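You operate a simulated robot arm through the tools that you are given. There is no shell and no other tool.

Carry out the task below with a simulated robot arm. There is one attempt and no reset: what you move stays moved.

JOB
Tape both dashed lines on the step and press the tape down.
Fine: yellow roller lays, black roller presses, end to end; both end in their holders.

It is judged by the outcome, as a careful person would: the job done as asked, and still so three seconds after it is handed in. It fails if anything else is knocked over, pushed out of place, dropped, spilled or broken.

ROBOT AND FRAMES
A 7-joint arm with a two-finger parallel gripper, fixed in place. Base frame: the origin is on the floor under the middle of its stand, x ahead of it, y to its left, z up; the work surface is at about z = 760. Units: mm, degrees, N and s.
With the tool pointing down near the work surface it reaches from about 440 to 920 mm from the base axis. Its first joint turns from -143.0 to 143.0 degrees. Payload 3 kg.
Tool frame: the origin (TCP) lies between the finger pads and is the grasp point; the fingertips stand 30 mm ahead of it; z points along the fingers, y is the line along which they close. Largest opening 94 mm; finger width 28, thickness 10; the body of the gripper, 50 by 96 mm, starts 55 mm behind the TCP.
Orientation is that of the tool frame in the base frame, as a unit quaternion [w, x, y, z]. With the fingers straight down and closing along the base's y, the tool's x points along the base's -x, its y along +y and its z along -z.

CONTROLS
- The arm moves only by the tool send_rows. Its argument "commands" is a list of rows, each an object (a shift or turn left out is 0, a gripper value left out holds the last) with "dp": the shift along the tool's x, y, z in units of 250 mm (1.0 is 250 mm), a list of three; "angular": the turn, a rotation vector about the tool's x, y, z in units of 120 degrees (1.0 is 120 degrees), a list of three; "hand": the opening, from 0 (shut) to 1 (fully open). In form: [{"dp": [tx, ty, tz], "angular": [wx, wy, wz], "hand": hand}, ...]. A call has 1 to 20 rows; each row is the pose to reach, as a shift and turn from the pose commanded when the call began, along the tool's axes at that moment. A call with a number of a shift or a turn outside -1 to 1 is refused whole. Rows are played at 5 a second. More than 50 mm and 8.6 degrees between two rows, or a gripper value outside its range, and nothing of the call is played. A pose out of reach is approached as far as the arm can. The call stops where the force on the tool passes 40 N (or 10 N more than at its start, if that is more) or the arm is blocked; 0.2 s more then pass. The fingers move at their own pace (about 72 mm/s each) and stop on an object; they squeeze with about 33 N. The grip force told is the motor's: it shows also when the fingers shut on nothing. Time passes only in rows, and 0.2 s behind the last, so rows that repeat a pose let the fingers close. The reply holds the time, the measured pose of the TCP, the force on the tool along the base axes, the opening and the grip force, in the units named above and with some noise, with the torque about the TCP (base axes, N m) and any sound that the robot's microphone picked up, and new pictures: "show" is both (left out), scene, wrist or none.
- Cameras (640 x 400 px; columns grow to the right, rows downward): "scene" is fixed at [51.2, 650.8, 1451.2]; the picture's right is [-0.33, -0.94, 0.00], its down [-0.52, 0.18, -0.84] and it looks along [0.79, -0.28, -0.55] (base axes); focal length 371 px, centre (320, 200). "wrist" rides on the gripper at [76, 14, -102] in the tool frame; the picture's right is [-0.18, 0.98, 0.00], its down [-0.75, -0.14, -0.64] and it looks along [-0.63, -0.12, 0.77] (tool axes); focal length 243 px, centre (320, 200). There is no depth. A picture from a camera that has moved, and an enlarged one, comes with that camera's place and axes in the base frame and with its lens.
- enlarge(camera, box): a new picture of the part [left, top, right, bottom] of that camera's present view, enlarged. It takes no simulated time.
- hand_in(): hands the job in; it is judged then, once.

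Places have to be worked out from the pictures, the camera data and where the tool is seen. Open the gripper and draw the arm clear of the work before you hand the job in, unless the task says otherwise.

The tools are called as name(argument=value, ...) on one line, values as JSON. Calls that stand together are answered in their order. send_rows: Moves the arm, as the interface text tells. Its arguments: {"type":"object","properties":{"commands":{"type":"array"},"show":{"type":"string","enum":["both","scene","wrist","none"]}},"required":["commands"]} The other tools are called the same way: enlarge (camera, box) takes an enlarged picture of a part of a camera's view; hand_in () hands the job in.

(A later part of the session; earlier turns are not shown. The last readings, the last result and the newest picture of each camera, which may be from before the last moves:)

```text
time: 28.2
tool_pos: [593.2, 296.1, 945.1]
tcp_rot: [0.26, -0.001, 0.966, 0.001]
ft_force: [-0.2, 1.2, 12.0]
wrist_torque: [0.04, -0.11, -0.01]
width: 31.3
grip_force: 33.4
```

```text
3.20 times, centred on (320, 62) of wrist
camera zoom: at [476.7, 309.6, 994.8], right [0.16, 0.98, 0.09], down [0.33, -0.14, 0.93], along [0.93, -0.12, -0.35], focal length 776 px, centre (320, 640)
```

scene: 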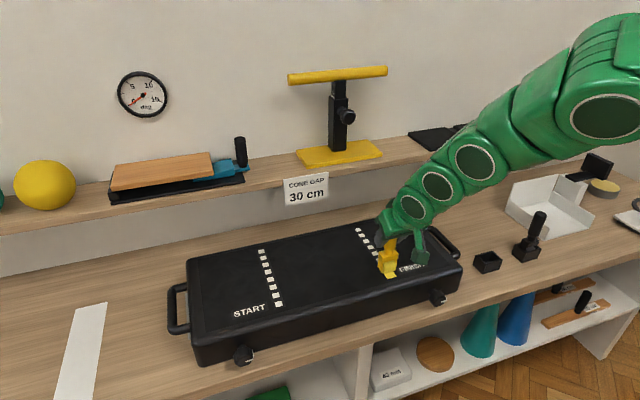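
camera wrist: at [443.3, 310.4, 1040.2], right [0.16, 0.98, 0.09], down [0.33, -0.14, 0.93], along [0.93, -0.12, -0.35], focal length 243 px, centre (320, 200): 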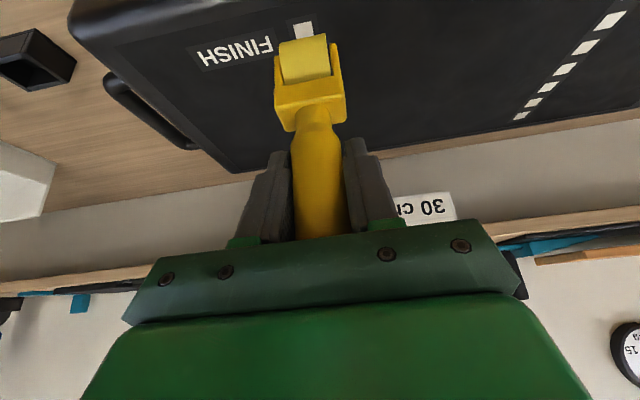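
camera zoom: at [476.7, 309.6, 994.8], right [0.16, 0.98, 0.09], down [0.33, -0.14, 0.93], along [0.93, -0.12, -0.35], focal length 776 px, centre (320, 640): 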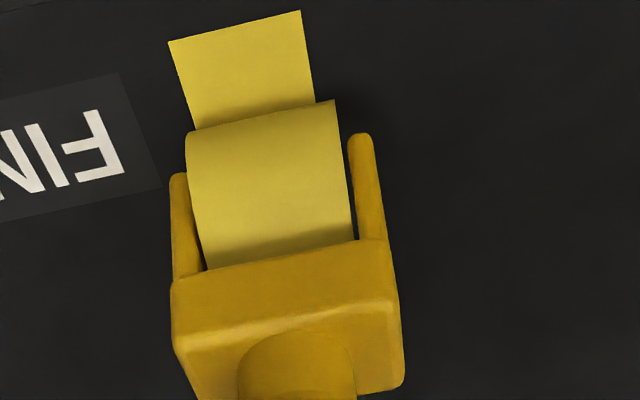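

The tape starts about 5 mm before the first dash and is centred within about 0.5 mm of the line. I'll continue rolling.

send_rows(commands=[{"dp": [-0.0346, 0, 0.02]}, {"dp": [-0.0693, 0, 0.04]}, {"dp": [-0.1039, 0, 0.06]}, {"dp": [-0.1386, 0, 0.08]}, {"dp": [-0.1386, 0, 0.08]}], show="none")

send_rows(commands=[{"dp": [-0.0346, 0, 0.02]}, {"dp": [-0.0693, 0, 0.04]}, {"dp": [-0.1039, 0, 0.06]}, {"dp": [-0.1386, 0, 0.08]}, {"dp": [-0.1386, 0, 0.08]}], show="scene")

enlarge(camera="scene", box=[340, 210, 440, 290])

enlarge(camera="wrist", box=[220, 0, 420, 125])

```text
time: 29.4
tool_pos: [633.7, 296.0, 945.3]
tcp_rot: [0.259, 0.0, 0.966, 0.0]
ft_force: [-2.6, 1.6, 12.6]
wrist_torque: [0.18, 0.38, -0.02]
width: 31.1
grip_force: 33.8
```

```text
time: 30.6
tool_pos: [672.5, 295.2, 945.3]
tcp_rot: [0.259, 0.0, 0.966, 0.0]
ft_force: [0.5, -0.3, -0.5]
wrist_torque: [-0.02, -0.03, 0.03]
width: 31.6
grip_force: 33.0
```

scene: 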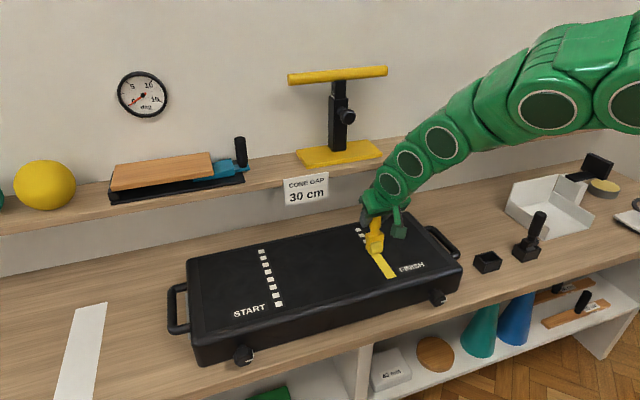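

```text
5.00 times, centred on (390, 250) of scene
camera zoom: at [51.2, 650.8, 1451.2], right [-0.33, -0.94, 0.0], down [-0.52, 0.18, -0.84], along [0.79, -0.28, -0.55], focal length 1854 px, centre (-30, -50)
```

zoom: 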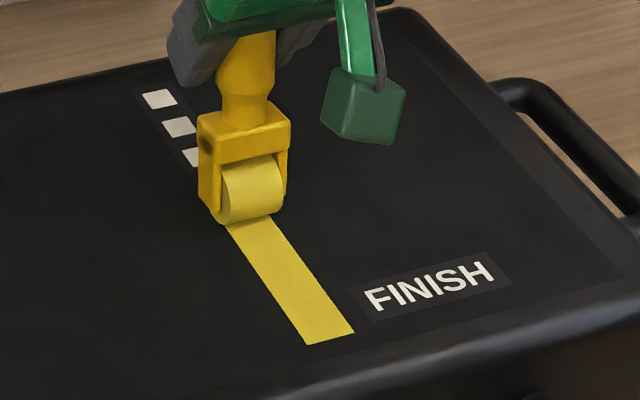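

```text
3.20 times, centred on (320, 62) of wrist
camera zoom: at [555.8, 308.9, 994.4], right [0.16, 0.98, 0.09], down [0.33, -0.14, 0.93], along [0.93, -0.12, -0.35], focal length 776 px, centre (320, 640)
```

zoom: 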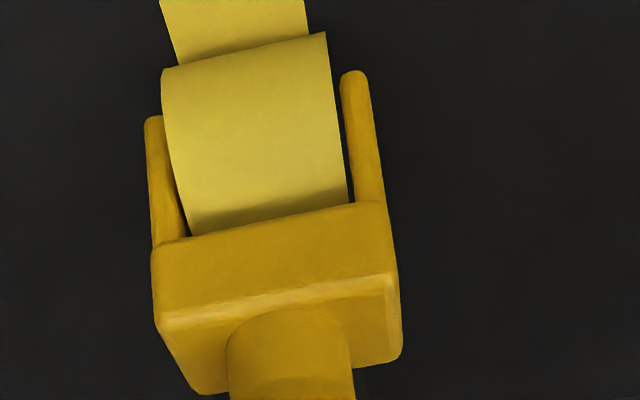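

The force dropped to near zero and the wheel sits lower in the wrist view. Rolling drag has pivoted the roller about 9° in the grip, so the wheel lags behind the TCP. I'll lift slightly and look at the roller before correcting.

send_rows(commands=[{"dp": [-0.01, 0, -0.01732]}, {"dp": [-0.03, 0, -0.05196]}, {"dp": [-0.03, 0, -0.05196]}, {"dp": [-0.03, 0, -0.05196]}], show="both")

enlarge(camera="scene", box=[340, 195, 420, 255])

enlarge(camera="wrist", box=[220, 0, 420, 125])

```text
time: 31.6
tool_pos: [672.5, 296.1, 959.7]
tcp_rot: [0.259, 0.0, 0.966, 0.0]
ft_force: [-0.2, 1.2, -1.3]
wrist_torque: [0.04, 0.0, -0.02]
width: 31.4
grip_force: 33.2
camera wrist: at [556.3, 309.8, 1009.7], right [0.16, 0.98, 0.09], down [0.33, -0.14, 0.93], along [0.93, -0.12, -0.35], focal length 243 px, centre (320, 200)
```

scene: 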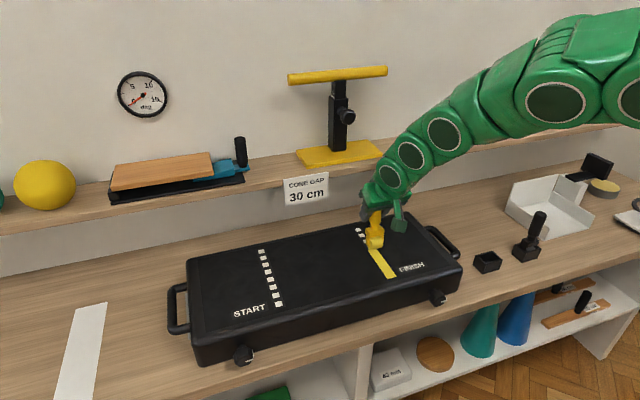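
wrist: 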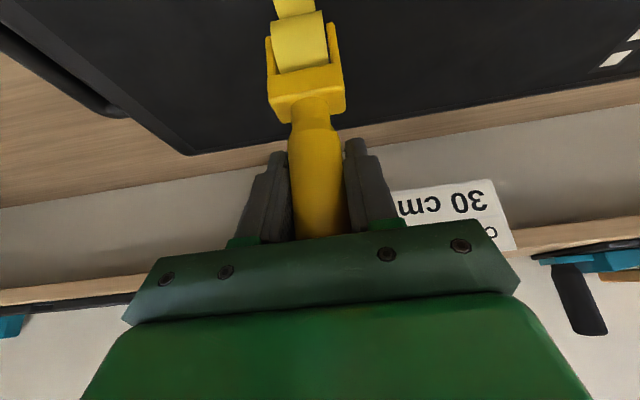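

```text
6.67 times, centred on (380, 225) of scene
camera zoom: at [51.2, 650.8, 1451.2], right [-0.33, -0.94, 0.0], down [-0.52, 0.18, -0.84], along [0.79, -0.28, -0.55], focal length 2472 px, centre (-80, 33)
```

zoom: 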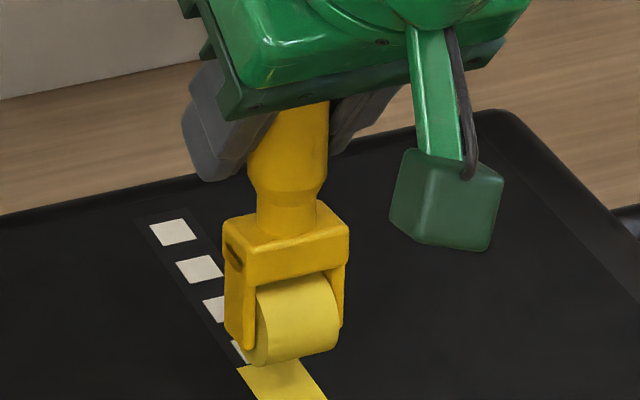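

```text
3.20 times, centred on (320, 62) of wrist
camera zoom: at [556.3, 309.8, 1009.7], right [0.16, 0.98, 0.09], down [0.33, -0.14, 0.93], along [0.93, -0.12, -0.35], focal length 776 px, centre (320, 640)
```

zoom: 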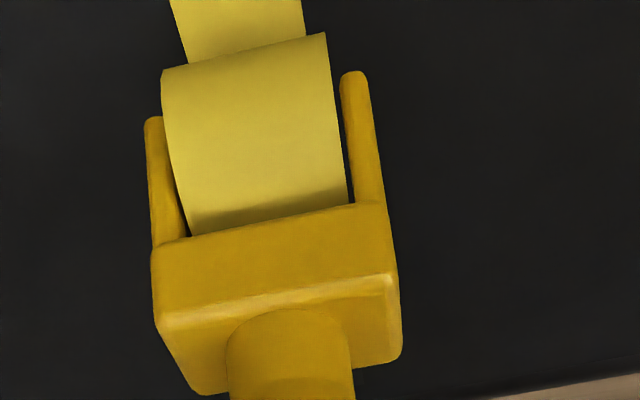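

The roller stays tilted in the grip. I'll pitch the gripper another 15° so the wheel leads slightly, which is stable against drag when pushing, and then look for the end of the laid tape.

send_rows(commands=[{"dp": [-0.04, 0, -0.06928], "angular": [0, -0.0417, 0]}, {"dp": [-0.06, 0, -0.10392], "angular": [0, -0.0833, 0]}, {"dp": [-0.06, 0, -0.10392], "angular": [0, -0.125, 0]}, {"dp": [-0.06, 0, -0.10392], "angular": [0, -0.125, 0]}, {"dp": [-0.06, 0, -0.10392], "angular": [0, -0.125, 0]}], show="both")

enlarge(camera="scene", box=[330, 190, 430, 265])

enlarge(camera="wrist", box=[220, 0, 420, 125])

```text
time: 32.8
tool_pos: [673.9, 297.2, 990.7]
tcp_rot: [0.382, 0.0, 0.924, 0.0]
ft_force: [-0.6, -0.1, -1.7]
wrist_torque: [0.02, 0.0, 0.02]
width: 31.4
grip_force: 33.3
camera wrist: at [547.4, 309.8, 1008.0], right [0.13, 0.98, 0.13], down [0.08, -0.14, 0.99], along [0.99, -0.12, -0.1], focal length 243 px, centre (320, 200)
```

scene: 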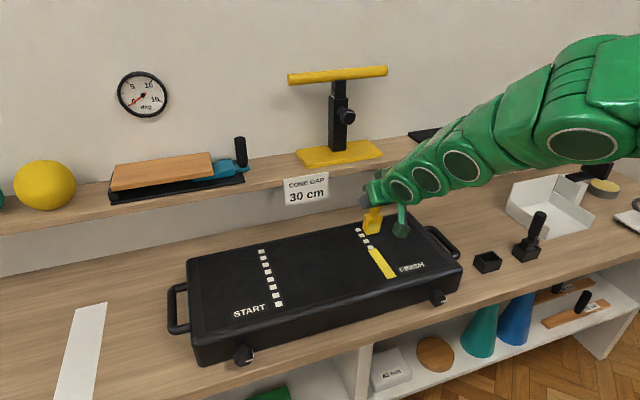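
wrist: 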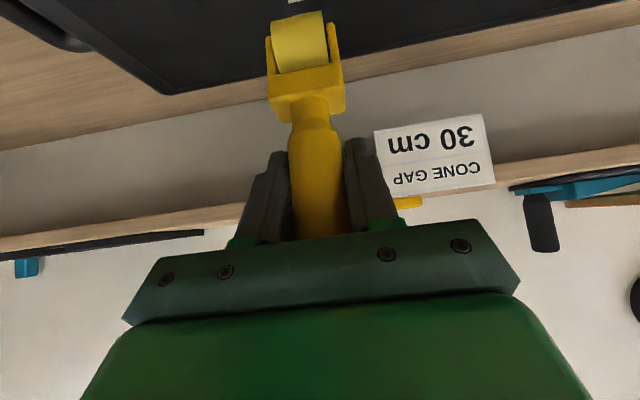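

```text
5.33 times, centred on (380, 228) of scene
camera zoom: at [51.2, 650.8, 1451.2], right [-0.33, -0.94, 0.0], down [-0.52, 0.18, -0.84], along [0.79, -0.28, -0.55], focal length 1978 px, centre (0, 53)
```

zoom: 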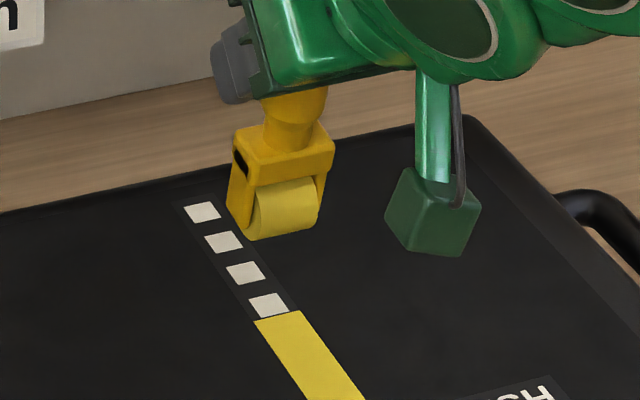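

```text
3.20 times, centred on (320, 62) of wrist
camera zoom: at [547.4, 309.8, 1008.0], right [0.13, 0.98, 0.13], down [0.08, -0.14, 0.99], along [0.99, -0.12, -0.1], focal length 776 px, centre (320, 640)
```

zoom: 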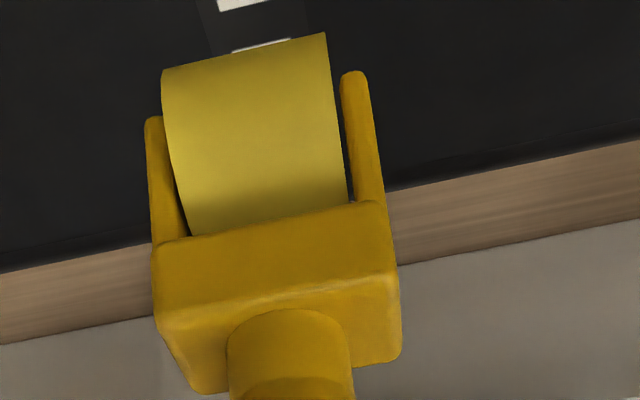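

The tape covers four dashes and ends cleanly at x≈671. With the gripper at 45° the roller now leads by about 6°. I'll set it down about 6 mm back on the laid tape and continue with a lighter force of about 6 N, more slowly.

send_rows(commands=[{"dp": [0.0594, 0, -0.0594]}, {"dp": [0.1145, 0, -0.0043]}, {"dp": [0.1697, 0, 0.0509]}, {"dp": [0.1697, 0, 0.0509]}], show="scene")

enlarge(camera="scene", box=[330, 205, 430, 280])

```text
time: 33.8
tool_pos: [653.4, 295.7, 950.5]
tcp_rot: [0.383, 0.0, 0.924, 0.0]
ft_force: [0.2, -0.8, -1.0]
wrist_torque: [0.0, 0.01, -0.03]
width: 31.5
grip_force: 33.4
```

scene: 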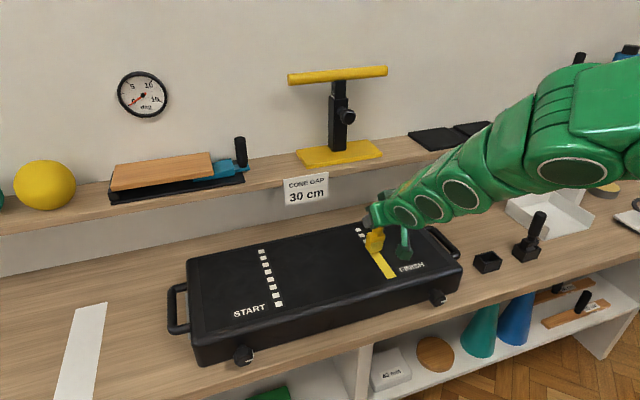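

```text
5.33 times, centred on (380, 242) of scene
camera zoom: at [51.2, 650.8, 1451.2], right [-0.33, -0.94, 0.0], down [-0.52, 0.18, -0.84], along [0.79, -0.28, -0.55], focal length 1978 px, centre (0, -27)
```

zoom: 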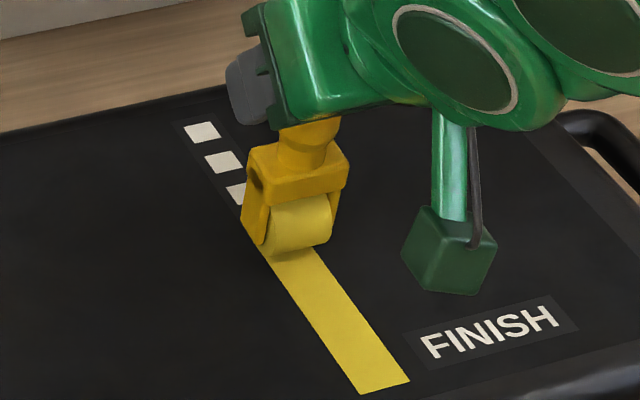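

send_rows(commands=[{"dp": [0.0085, 0, 0.0085]}, {"dp": [0.0141, 0, 0.0141]}, {"dp": [0.0141, 0, 0.0141]}], show="none")

send_rows(commands=[{"dp": [0.0014, 0, 0.0014]}, {"dp": [0.0014, 0, 0.0014]}], show="none")

```text
time: 34.6
tool_pos: [653.0, 296.0, 945.2]
tcp_rot: [0.382, -0.001, 0.924, 0.001]
ft_force: [-0.6, -0.5, -1.5]
wrist_torque: [-0.01, 0.0, 0.0]
width: 31.1
grip_force: 32.4
```

```text
time: 35.2
tool_pos: [651.9, 297.2, 946.1]
tcp_rot: [0.383, 0.0, 0.924, 0.0]
ft_force: [-0.4, -0.9, 5.9]
wrist_torque: [-0.1, 0.06, 0.01]
width: 31.3
grip_force: 32.9
```

Contact at about 6 N. Rolling on at 6 mm per row.

send_rows(commands=[{"dp": [-0.017, 0, 0.017]}, {"dp": [-0.034, 0, 0.034]}, {"dp": [-0.051, 0, 0.051]}, {"dp": [-0.051, 0, 0.051]}], show="wrist")

enlarge(camera="wrist", box=[220, 0, 420, 125])

```text
time: 36.2
tool_pos: [670.9, 295.6, 945.0]
tcp_rot: [0.382, 0.0, 0.924, 0.0]
ft_force: [-4.3, -2.0, 14.9]
wrist_torque: [-0.21, 0.43, 0.0]
width: 31.4
grip_force: 33.5
camera wrist: at [544.6, 309.1, 963.4], right [0.13, 0.98, 0.13], down [0.08, -0.14, 0.99], along [0.99, -0.12, -0.1], focal length 243 px, centre (320, 200)
```

wrist: 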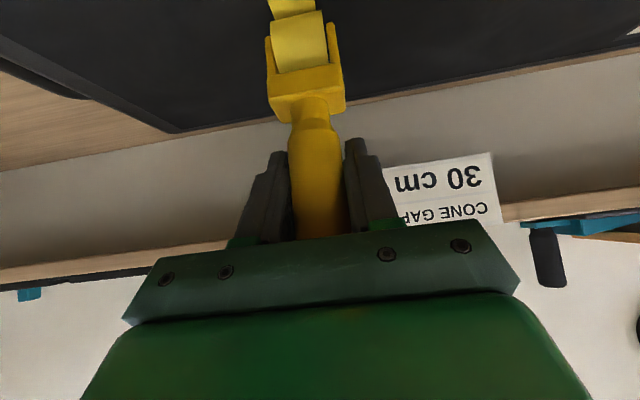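

```text
3.20 times, centred on (320, 62) of wrist
camera zoom: at [544.6, 309.1, 963.4], right [0.13, 0.98, 0.13], down [0.08, -0.14, 0.99], along [0.99, -0.12, -0.1], focal length 776 px, centre (320, 640)
```

zoom: 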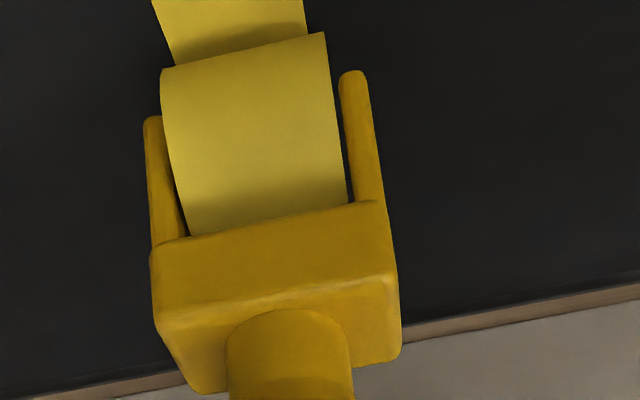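

The force rose to 15 N with -4.3 N of drag. Pushing with the wheel in front makes it dig in, so it's better to pull with the wheel trailing, where drag unloads it. I'll lift off, then roll from the far end back toward the robot.

send_rows(commands=[{"dp": [-0.0085, 0, -0.0085]}, {"dp": [-0.0424, 0, -0.0424]}, {"dp": [-0.1131, 0, -0.1131]}, {"dp": [-0.1131, 0, -0.1131]}], show="both")

enlarge(camera="scene", box=[330, 190, 430, 265])

enlarge(camera="wrist", box=[220, 0, 420, 125])

```text
time: 37.2
tool_pos: [670.9, 296.4, 985.5]
tcp_rot: [0.382, 0.0, 0.924, -0.001]
ft_force: [1.4, 0.3, -1.1]
wrist_torque: [0.01, 0.02, 0.0]
width: 31.1
grip_force: 33.0
camera wrist: at [544.2, 309.5, 1003.5], right [0.13, 0.98, 0.13], down [0.08, -0.14, 0.99], along [0.99, -0.12, -0.1], focal length 243 px, centre (320, 200)
```

scene: 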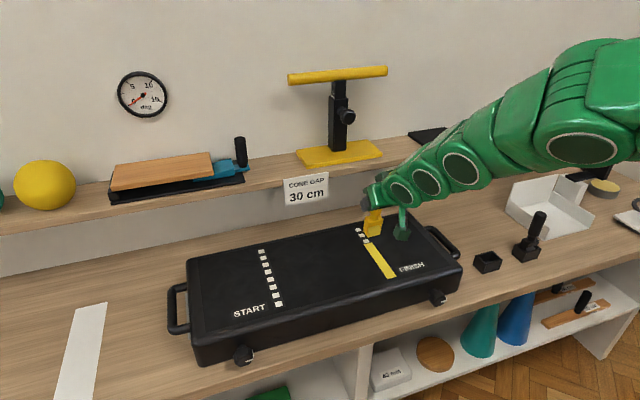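
wrist: 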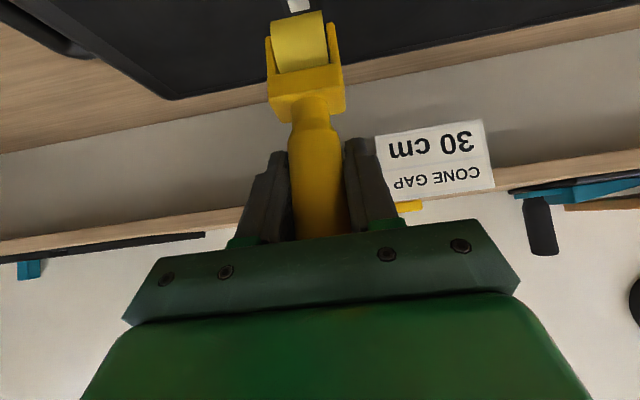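

```text
5.33 times, centred on (380, 228) of scene
camera zoom: at [51.2, 650.8, 1451.2], right [-0.33, -0.94, 0.0], down [-0.52, 0.18, -0.84], along [0.79, -0.28, -0.55], focal length 1978 px, centre (0, 53)
```

zoom: 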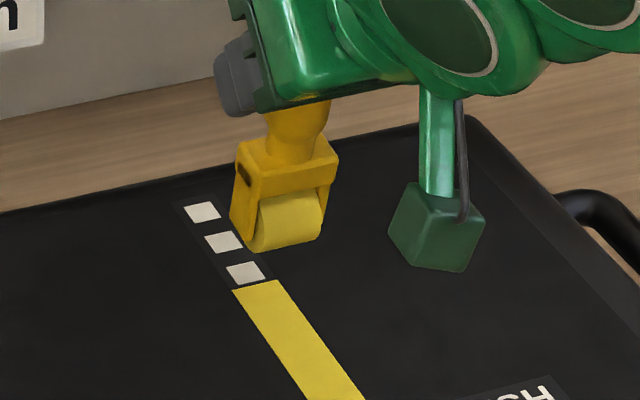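

```text
3.20 times, centred on (320, 62) of wrist
camera zoom: at [544.2, 309.5, 1003.5], right [0.13, 0.98, 0.13], down [0.08, -0.14, 0.99], along [0.99, -0.12, -0.1], focal length 776 px, centre (320, 640)
```

zoom: 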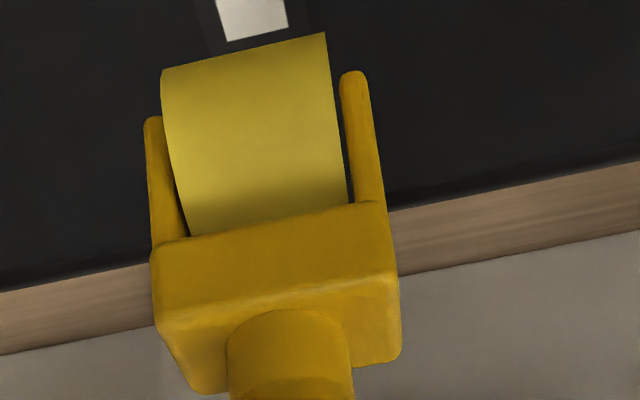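

Five dashes are covered. The tape is laid in dash-length segments, from about x=566 to about 767 overall. I'll move to the far end, with contact at x≈767, to pull the roller back over the last three.

send_rows(commands=[{"dp": [-0.0594, 0, 0.0594]}, {"dp": [-0.1188, 0, 0.1188]}, {"dp": [-0.178, 0, 0.178]}, {"dp": [-0.2376, 0, 0.2376]}, {"dp": [-0.1386, 0, 0.3366]}, {"dp": [-0.1386, 0, 0.3366]}], show="both")

enlarge(camera="scene", box=[310, 180, 410, 255])

enlarge(camera="wrist", box=[220, 0, 420, 125])

```text
time: 38.6
tool_pos: [758.0, 296.3, 949.5]
tcp_rot: [0.382, 0.0, 0.924, 0.0]
ft_force: [-0.2, -0.8, -1.1]
wrist_torque: [-0.02, -0.01, -0.01]
width: 31.1
grip_force: 32.6
camera wrist: at [630.5, 309.4, 968.0], right [0.13, 0.98, 0.13], down [0.08, -0.14, 0.99], along [0.99, -0.12, -0.1], focal length 243 px, centre (320, 200)
```

scene: 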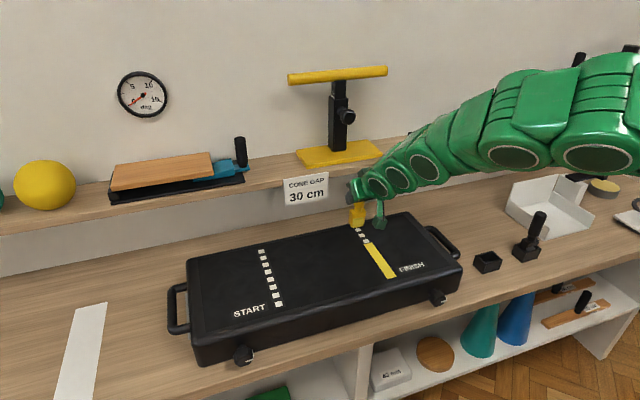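
wrist: 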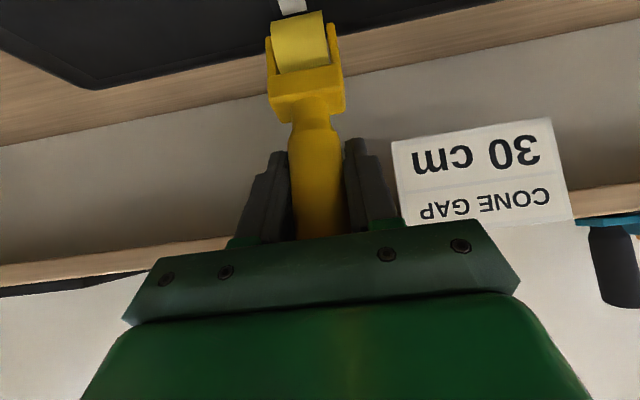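

```text
5.33 times, centred on (360, 218) of scene
camera zoom: at [51.2, 650.8, 1451.2], right [-0.33, -0.94, 0.0], down [-0.52, 0.18, -0.84], along [0.79, -0.28, -0.55], focal length 1978 px, centre (107, 107)
```

zoom: 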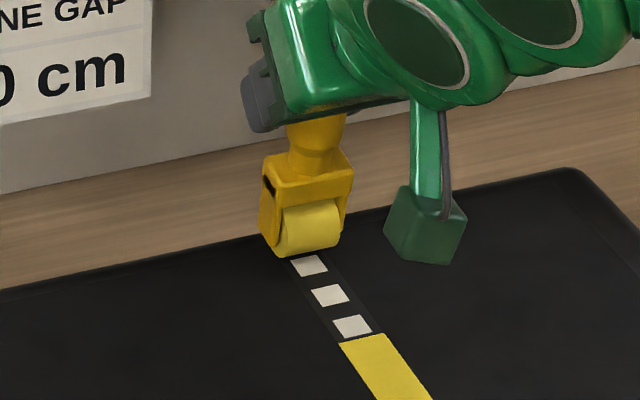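

```text
3.20 times, centred on (320, 62) of wrist
camera zoom: at [630.5, 309.4, 968.0], right [0.13, 0.98, 0.13], down [0.08, -0.14, 0.99], along [0.99, -0.12, -0.1], focal length 776 px, centre (320, 640)
```

zoom: 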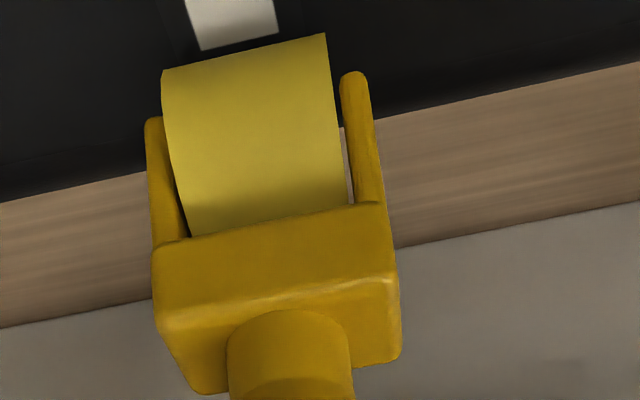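

Contact will land at x≈767, just past the last dash, and the wheel is aligned with the line at y≈293.7. Lowering to touch.

send_rows(commands=[{"dp": [0.0085, 0, 0.0085]}, {"dp": [0.0127, 0, 0.0127]}, {"dp": [0.0127, 0, 0.0127]}], show="none")

send_rows(commands=[{"dp": [0.0014, 0, 0.0014]}, {"dp": [0.0014, 0, 0.0014]}], show="none")

```text
time: 39.4
tool_pos: [755.7, 296.2, 945.7]
tcp_rot: [0.382, 0.0, 0.924, 0.0]
ft_force: [-0.4, 1.3, -0.2]
wrist_torque: [0.02, 0.0, 0.0]
width: 31.3
grip_force: 32.6
```

```text
time: 40.0
tool_pos: [755.0, 295.6, 946.1]
tcp_rot: [0.383, 0.0, 0.924, 0.0]
ft_force: [0.5, -1.2, 7.2]
wrist_torque: [-0.03, -0.1, -0.01]
width: 31.3
grip_force: 33.0
```

Contact at 7 N. I'll pull back in -x slowly.

send_rows(commands=[{"dp": [0.017, 0, -0.017]}, {"dp": [0.034, 0, -0.034]}, {"dp": [0.051, 0, -0.051]}, {"dp": [0.051, 0, -0.051]}], show="scene")

enlarge(camera="scene", box=[310, 180, 410, 255])

enlarge(camera="wrist", box=[220, 0, 420, 125])

```text
time: 41.0
tool_pos: [736.9, 295.4, 944.8]
tcp_rot: [0.382, 0.0, 0.924, -0.001]
ft_force: [-0.6, -2.7, 10.5]
wrist_torque: [-0.2, 0.14, -0.01]
width: 31.1
grip_force: 32.6
```

scene: 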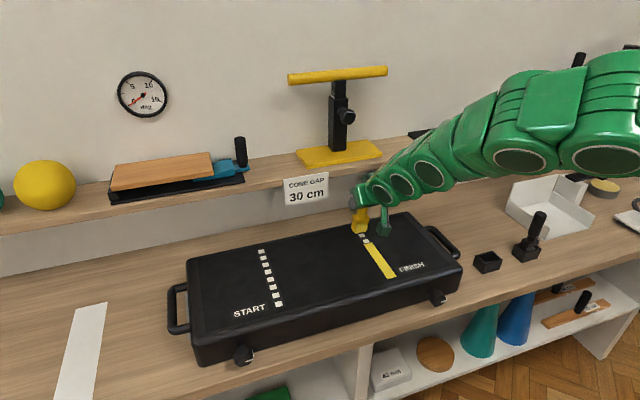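

```text
5.33 times, centred on (360, 218) of scene
camera zoom: at [51.2, 650.8, 1451.2], right [-0.33, -0.94, 0.0], down [-0.52, 0.18, -0.84], along [0.79, -0.28, -0.55], focal length 1978 px, centre (107, 107)
```

zoom: 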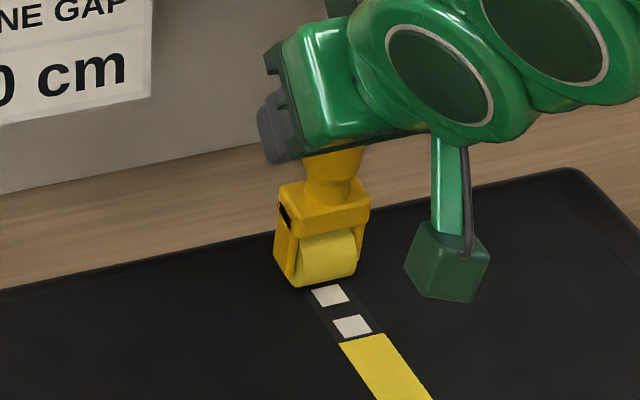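

```text
3.20 times, centred on (320, 62) of wrist
camera zoom: at [610.9, 309.4, 963.4], right [0.13, 0.98, 0.13], down [0.08, -0.14, 0.99], along [0.99, -0.12, -0.1], focal length 776 px, centre (320, 640)
```

zoom: 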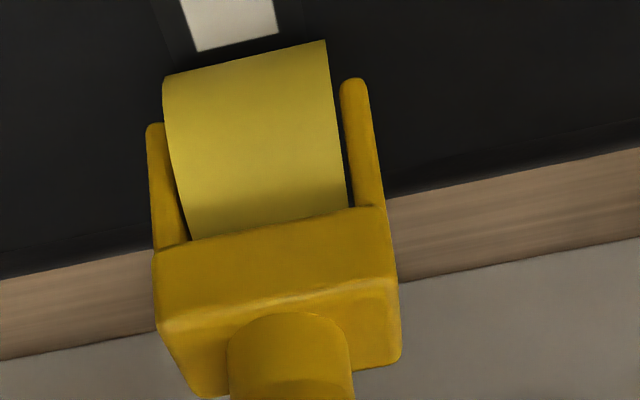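

Steady at about 10 N with little slip. Continuing back over the remaining dashes, raised by about 0.2 mm.

send_rows(commands=[{"dp": [0.0164, 0, -0.0176]}, {"dp": [0.0334, 0, -0.0346]}, {"dp": [0.0504, 0, -0.0516]}, {"dp": [0.0674, 0, -0.0686]}, {"dp": [0.0674, 0, -0.0686]}], show="none")

send_rows(commands=[{"dp": [0.017, 0, -0.017]}, {"dp": [0.034, 0, -0.034]}, {"dp": [0.051, 0, -0.051]}, {"dp": [0.068, 0, -0.068]}, {"dp": [0.068, 0, -0.068]}], show="scene")

enlarge(camera="scene", box=[320, 185, 420, 260])

enlarge(camera="wrist", box=[220, 0, 420, 125])

```text
time: 42.2
tool_pos: [712.4, 295.6, 945.3]
tcp_rot: [0.383, -0.001, 0.924, 0.0]
ft_force: [-1.8, -1.4, 5.3]
wrist_torque: [-0.07, 0.11, 0.01]
width: 31.2
grip_force: 33.2
```

```text
time: 43.4
tool_pos: [687.9, 297.3, 944.8]
tcp_rot: [0.383, 0.0, 0.924, 0.0]
ft_force: [-0.1, -0.8, -0.7]
wrist_torque: [-0.01, 0.0, 0.01]
width: 31.2
grip_force: 32.9
```

scene: 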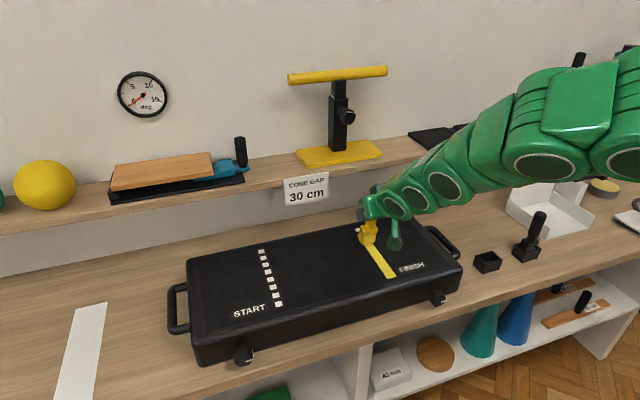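

```text
5.33 times, centred on (370, 222) of scene
camera zoom: at [51.2, 650.8, 1451.2], right [-0.33, -0.94, 0.0], down [-0.52, 0.18, -0.84], along [0.79, -0.28, -0.55], focal length 1978 px, centre (53, 80)
```

zoom: 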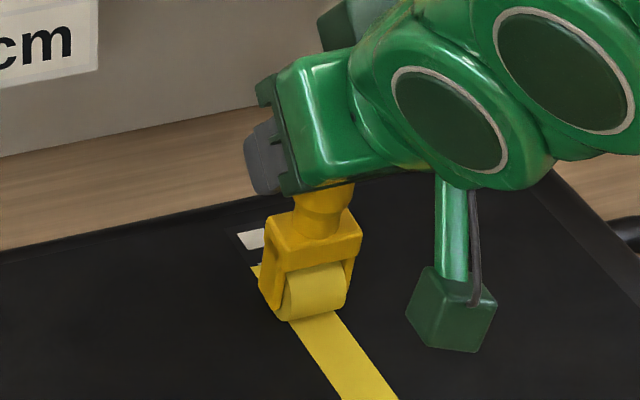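

```text
3.20 times, centred on (320, 62) of wrist
camera zoom: at [562.5, 310.1, 963.3], right [0.13, 0.98, 0.13], down [0.08, -0.14, 0.99], along [0.99, -0.12, -0.1], focal length 776 px, centre (320, 640)
```

zoom: 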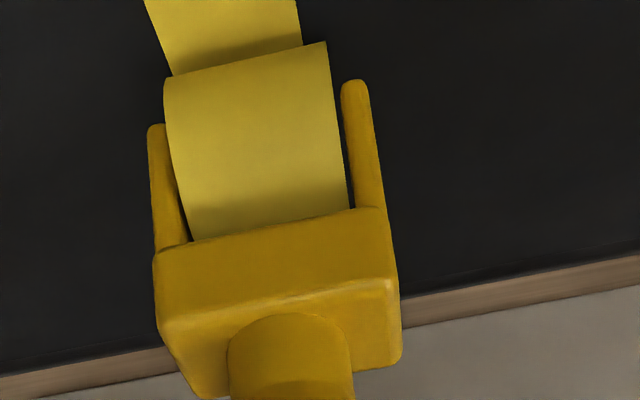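

Contact faded at the end, and at least one far dash still looks uncovered. I'll lift and look.

send_rows(commands=[{"dp": [-0.0283, 0, -0.0283]}, {"dp": [-0.0566, 0, -0.1697]}, {"dp": [0.0, 0, -0.3]}, {"dp": [0.05, 0, -0.4]}, {"dp": [0.05, 0, -0.4]}], show="both")

enlarge(camera="scene", box=[320, 195, 420, 270])

```text
time: 44.6
tool_pos: [609.0, 295.7, 1007.5]
tcp_rot: [0.383, 0.0, 0.924, 0.0]
ft_force: [0.6, 0.2, -1.2]
wrist_torque: [0.01, -0.02, -0.02]
width: 31.3
grip_force: 32.8
camera wrist: at [483.9, 309.1, 1025.6], right [0.13, 0.98, 0.13], down [0.08, -0.14, 0.99], along [0.99, -0.12, -0.1], focal length 243 px, centre (320, 200)
```

scene: 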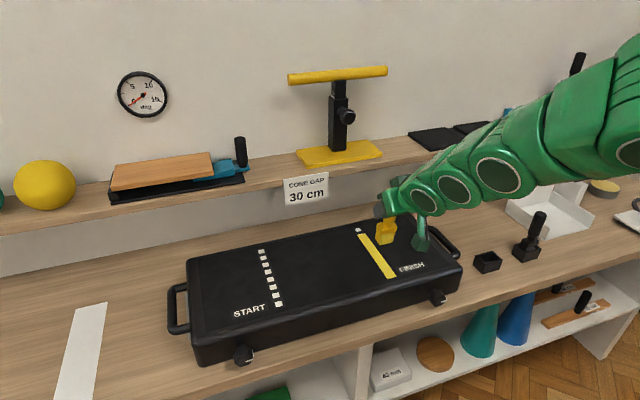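
wrist: 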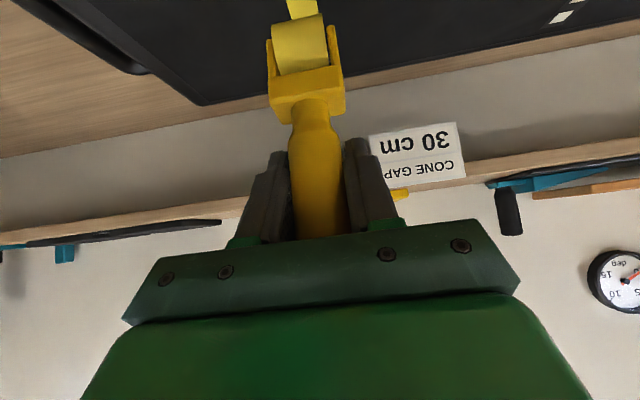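

```text
5.33 times, centred on (370, 232) of scene
camera zoom: at [51.2, 650.8, 1451.2], right [-0.33, -0.94, 0.0], down [-0.52, 0.18, -0.84], along [0.79, -0.28, -0.55], focal length 1978 px, centre (53, 27)
```

zoom: 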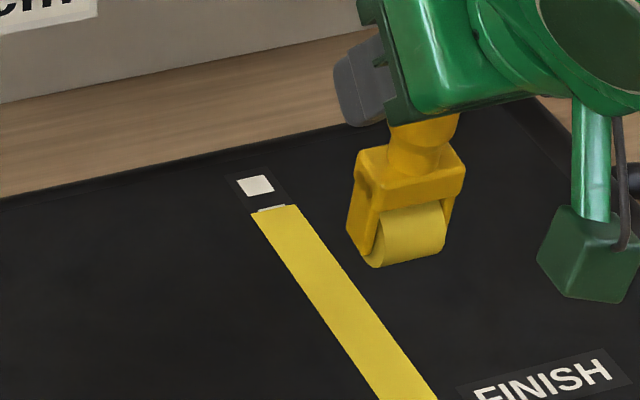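

Dashes 1–7 are covered and only the last remains. I'll return to a nearly upright roller with the wheel trailing slightly (gripper at about 36°), set it down on the tape's end and roll outward over the last dash with a light force.

send_rows(commands=[{"dp": [-0.1058, 0, 0.1058], "angular": [0, 0.03, 0]}, {"dp": [-0.2116, 0, 0.2116], "angular": [0, 0.06, 0]}, {"dp": [-0.3173, 0, 0.3173], "angular": [0, 0.075, 0]}, {"dp": [-0.24, 0, 0.3946], "angular": [0, 0.075, 0]}, {"dp": [-0.163, 0, 0.4718], "angular": [0, 0.075, 0]}, {"dp": [-0.163, 0, 0.4718], "angular": [0, 0.075, 0]}], show="both")

enlarge(camera="scene", box=[310, 185, 410, 260])

enlarge(camera="wrist", box=[220, 0, 420, 125])

```text
time: 46.0
tool_pos: [722.6, 297.5, 953.2]
tcp_rot: [0.31, -0.001, 0.951, 0.001]
ft_force: [-0.8, -1.0, -1.4]
wrist_torque: [-0.03, -0.01, 0.02]
width: 31.5
grip_force: 33.2
camera wrist: at [600.4, 310.6, 991.0], right [0.15, 0.98, 0.11], down [0.23, -0.14, 0.96], along [0.96, -0.12, -0.25], focal length 243 px, centre (320, 200)
```

scene: 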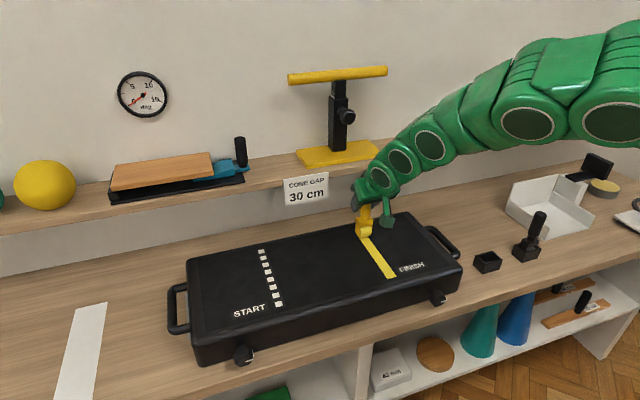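
wrist: 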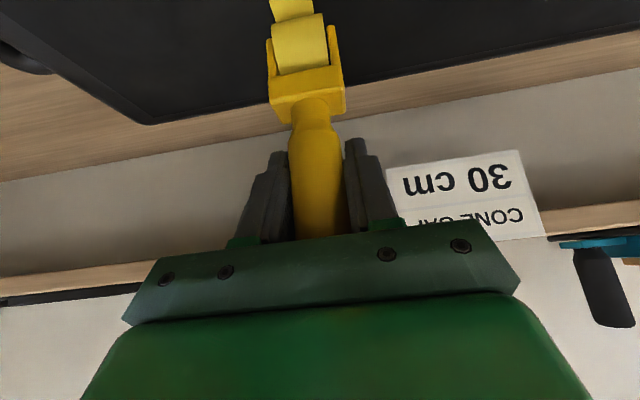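

```text
5.33 times, centred on (360, 222) of scene
camera zoom: at [51.2, 650.8, 1451.2], right [-0.33, -0.94, 0.0], down [-0.52, 0.18, -0.84], along [0.79, -0.28, -0.55], focal length 1978 px, centre (107, 80)
```

zoom: 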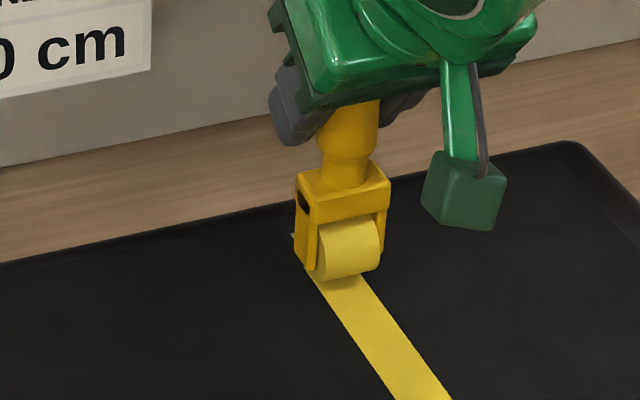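

```text
3.20 times, centred on (320, 62) of wrist
camera zoom: at [600.4, 310.6, 991.0], right [0.15, 0.98, 0.11], down [0.23, -0.14, 0.96], along [0.96, -0.12, -0.25], focal length 776 px, centre (320, 640)
```

zoom: 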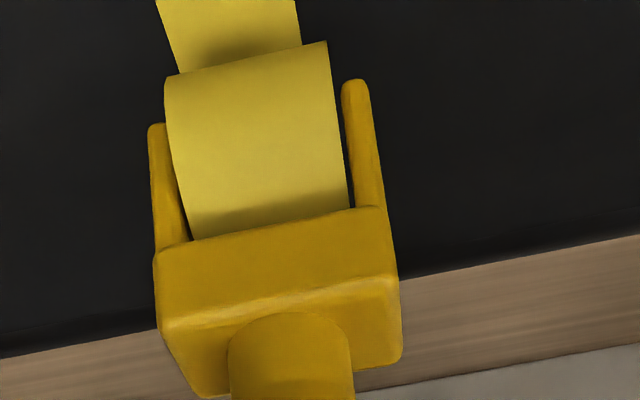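

send_rows(commands=[{"dp": [0.0082, 0, 0.0113]}, {"dp": [0.0153, 0, 0.021]}, {"dp": [0.0153, 0, 0.021]}], show="none")

send_rows(commands=[{"dp": [0.0012, 0, 0.0016]}, {"dp": [0.0012, 0, 0.0016]}], show="none")

```text
time: 46.8
tool_pos: [720.6, 297.5, 946.2]
tcp_rot: [0.309, -0.001, 0.951, 0.001]
ft_force: [-0.9, 1.2, -1.5]
wrist_torque: [-0.02, -0.02, 0.02]
width: 31.2
grip_force: 32.9
```

```text
time: 47.4
tool_pos: [720.9, 296.7, 945.6]
tcp_rot: [0.309, 0.001, 0.951, 0.0]
ft_force: [-0.4, -0.9, -2.1]
wrist_torque: [0.03, -0.01, -0.03]
width: 31.3
grip_force: 32.9
```

send_rows(commands=[{"dp": [0.0012, 0, 0.0016]}, {"dp": [0.0012, 0, 0.0016]}], show="none")

send_rows(commands=[{"dp": [0.0007, 0, 0.001]}, {"dp": [0.0007, 0, 0.001]}], show="none")

```text
time: 48.0
tool_pos: [720.7, 296.5, 945.9]
tcp_rot: [0.309, -0.001, 0.951, 0.001]
ft_force: [0.2, 0.4, -0.2]
wrist_torque: [-0.01, -0.02, -0.02]
width: 31.2
grip_force: 32.7
```

```text
time: 48.6
tool_pos: [720.2, 297.0, 944.6]
tcp_rot: [0.309, 0.0, 0.951, 0.001]
ft_force: [0.4, 0.0, -1.1]
wrist_torque: [-0.02, 0.0, 0.0]
width: 31.4
grip_force: 32.8
```

send_rows(commands=[{"dp": [0.0009, 0, 0.0013]}, {"dp": [0.0009, 0, 0.0013]}], show="none")

send_rows(commands=[{"dp": [0.0009, 0, 0.0013]}, {"dp": [0.0009, 0, 0.0013]}], show="none")

```text
time: 49.2
tool_pos: [722.0, 296.4, 944.1]
tcp_rot: [0.309, 0.0, 0.951, 0.0]
ft_force: [0.2, -0.3, -0.7]
wrist_torque: [0.0, -0.02, -0.02]
width: 31.4
grip_force: 32.9
```

```text
time: 49.8
tool_pos: [722.6, 295.9, 944.7]
tcp_rot: [0.31, 0.0, 0.951, 0.001]
ft_force: [-0.9, 0.5, 4.2]
wrist_torque: [0.02, 0.02, 0.03]
width: 31.5
grip_force: 33.5
```

Contact at about 5 N. Rolling outward.

send_rows(commands=[{"dp": [-0.0194, 0, 0.0141]}, {"dp": [-0.0388, 0, 0.0282]}, {"dp": [-0.0583, 0, 0.0423]}, {"dp": [-0.0583, 0, 0.0423]}], show="scene")

enlarge(camera="scene", box=[310, 185, 410, 260])

enlarge(camera="wrist", box=[220, 0, 420, 125])

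```text
time: 50.8
tool_pos: [738.8, 295.3, 944.6]
tcp_rot: [0.31, 0.0, 0.951, 0.0]
ft_force: [-1.6, -1.0, 10.6]
wrist_torque: [-0.16, -0.04, 0.0]
width: 31.5
grip_force: 33.2
```

scene: 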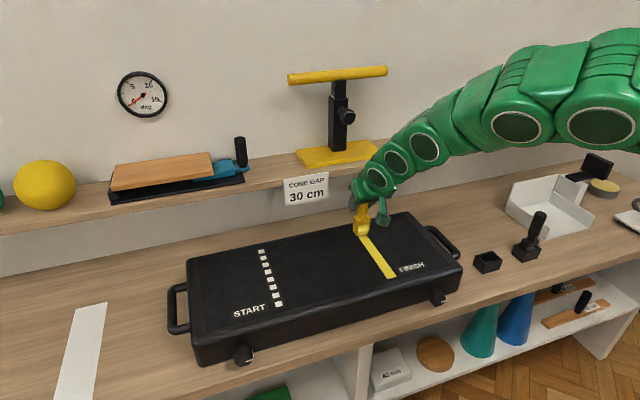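

```text
5.33 times, centred on (360, 222) of scene
camera zoom: at [51.2, 650.8, 1451.2], right [-0.33, -0.94, 0.0], down [-0.52, 0.18, -0.84], along [0.79, -0.28, -0.55], focal length 1978 px, centre (107, 80)
```

zoom: 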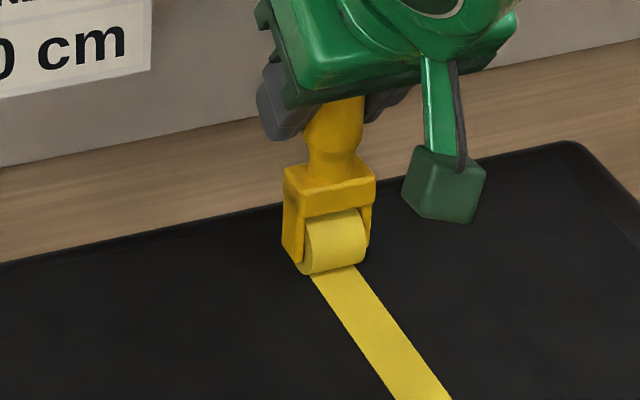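

```text
3.20 times, centred on (320, 62) of wrist
camera zoom: at [617.8, 309.1, 981.6], right [0.15, 0.98, 0.11], down [0.23, -0.14, 0.96], along [0.96, -0.12, -0.25], focal length 776 px, centre (320, 640)
```

zoom: 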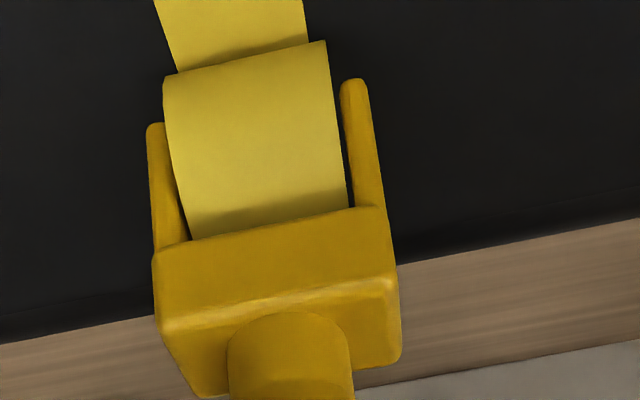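

Force rose to about 11 N with no pivoting. I'll roll the last stretch, lifting about 0.3 mm.

send_rows(commands=[{"dp": [-0.0201, 0, 0.0131]}, {"dp": [-0.0395, 0, 0.0272]}, {"dp": [-0.059, 0, 0.0413]}, {"dp": [-0.0784, 0, 0.0554]}, {"dp": [-0.0784, 0, 0.0554]}], show="scene")

enlarge(camera="scene", box=[310, 185, 410, 260])

enlarge(camera="wrist", box=[220, 0, 420, 125])

```text
time: 52.0
tool_pos: [762.8, 296.2, 943.1]
tcp_rot: [0.31, 0.0, 0.951, 0.0]
ft_force: [-1.9, -1.6, 8.2]
wrist_torque: [-0.07, 0.26, 0.0]
width: 31.0
grip_force: 33.0
```

scene: 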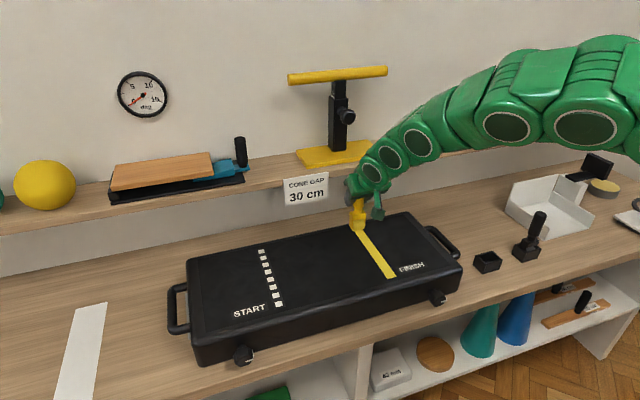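

```text
5.33 times, centred on (360, 222) of scene
camera zoom: at [51.2, 650.8, 1451.2], right [-0.33, -0.94, 0.0], down [-0.52, 0.18, -0.84], along [0.79, -0.28, -0.55], focal length 1978 px, centre (107, 80)
```

zoom: 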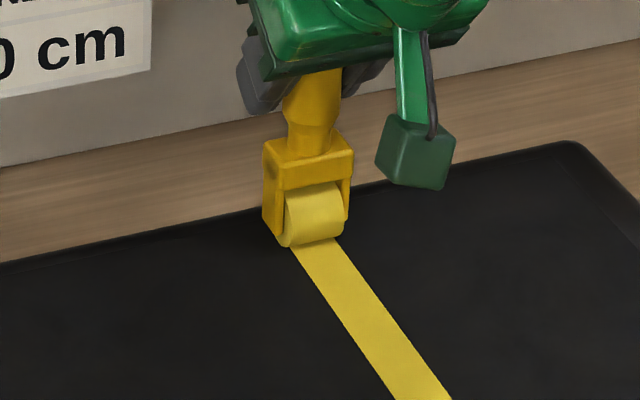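

```text
3.20 times, centred on (320, 62) of wrist
camera zoom: at [641.3, 309.6, 981.8], right [0.15, 0.98, 0.11], down [0.23, -0.14, 0.96], along [0.96, -0.12, -0.25], focal length 776 px, centre (320, 640)
```

zoom: 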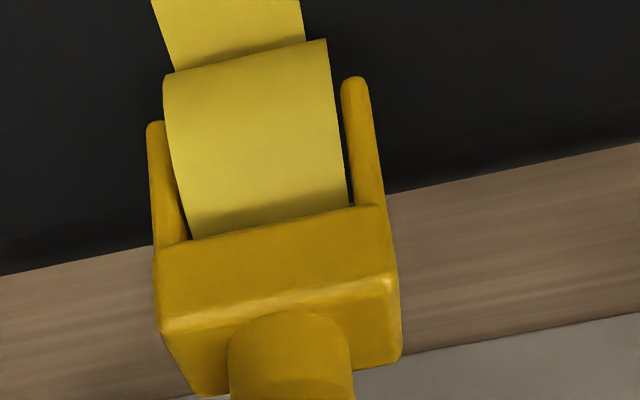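

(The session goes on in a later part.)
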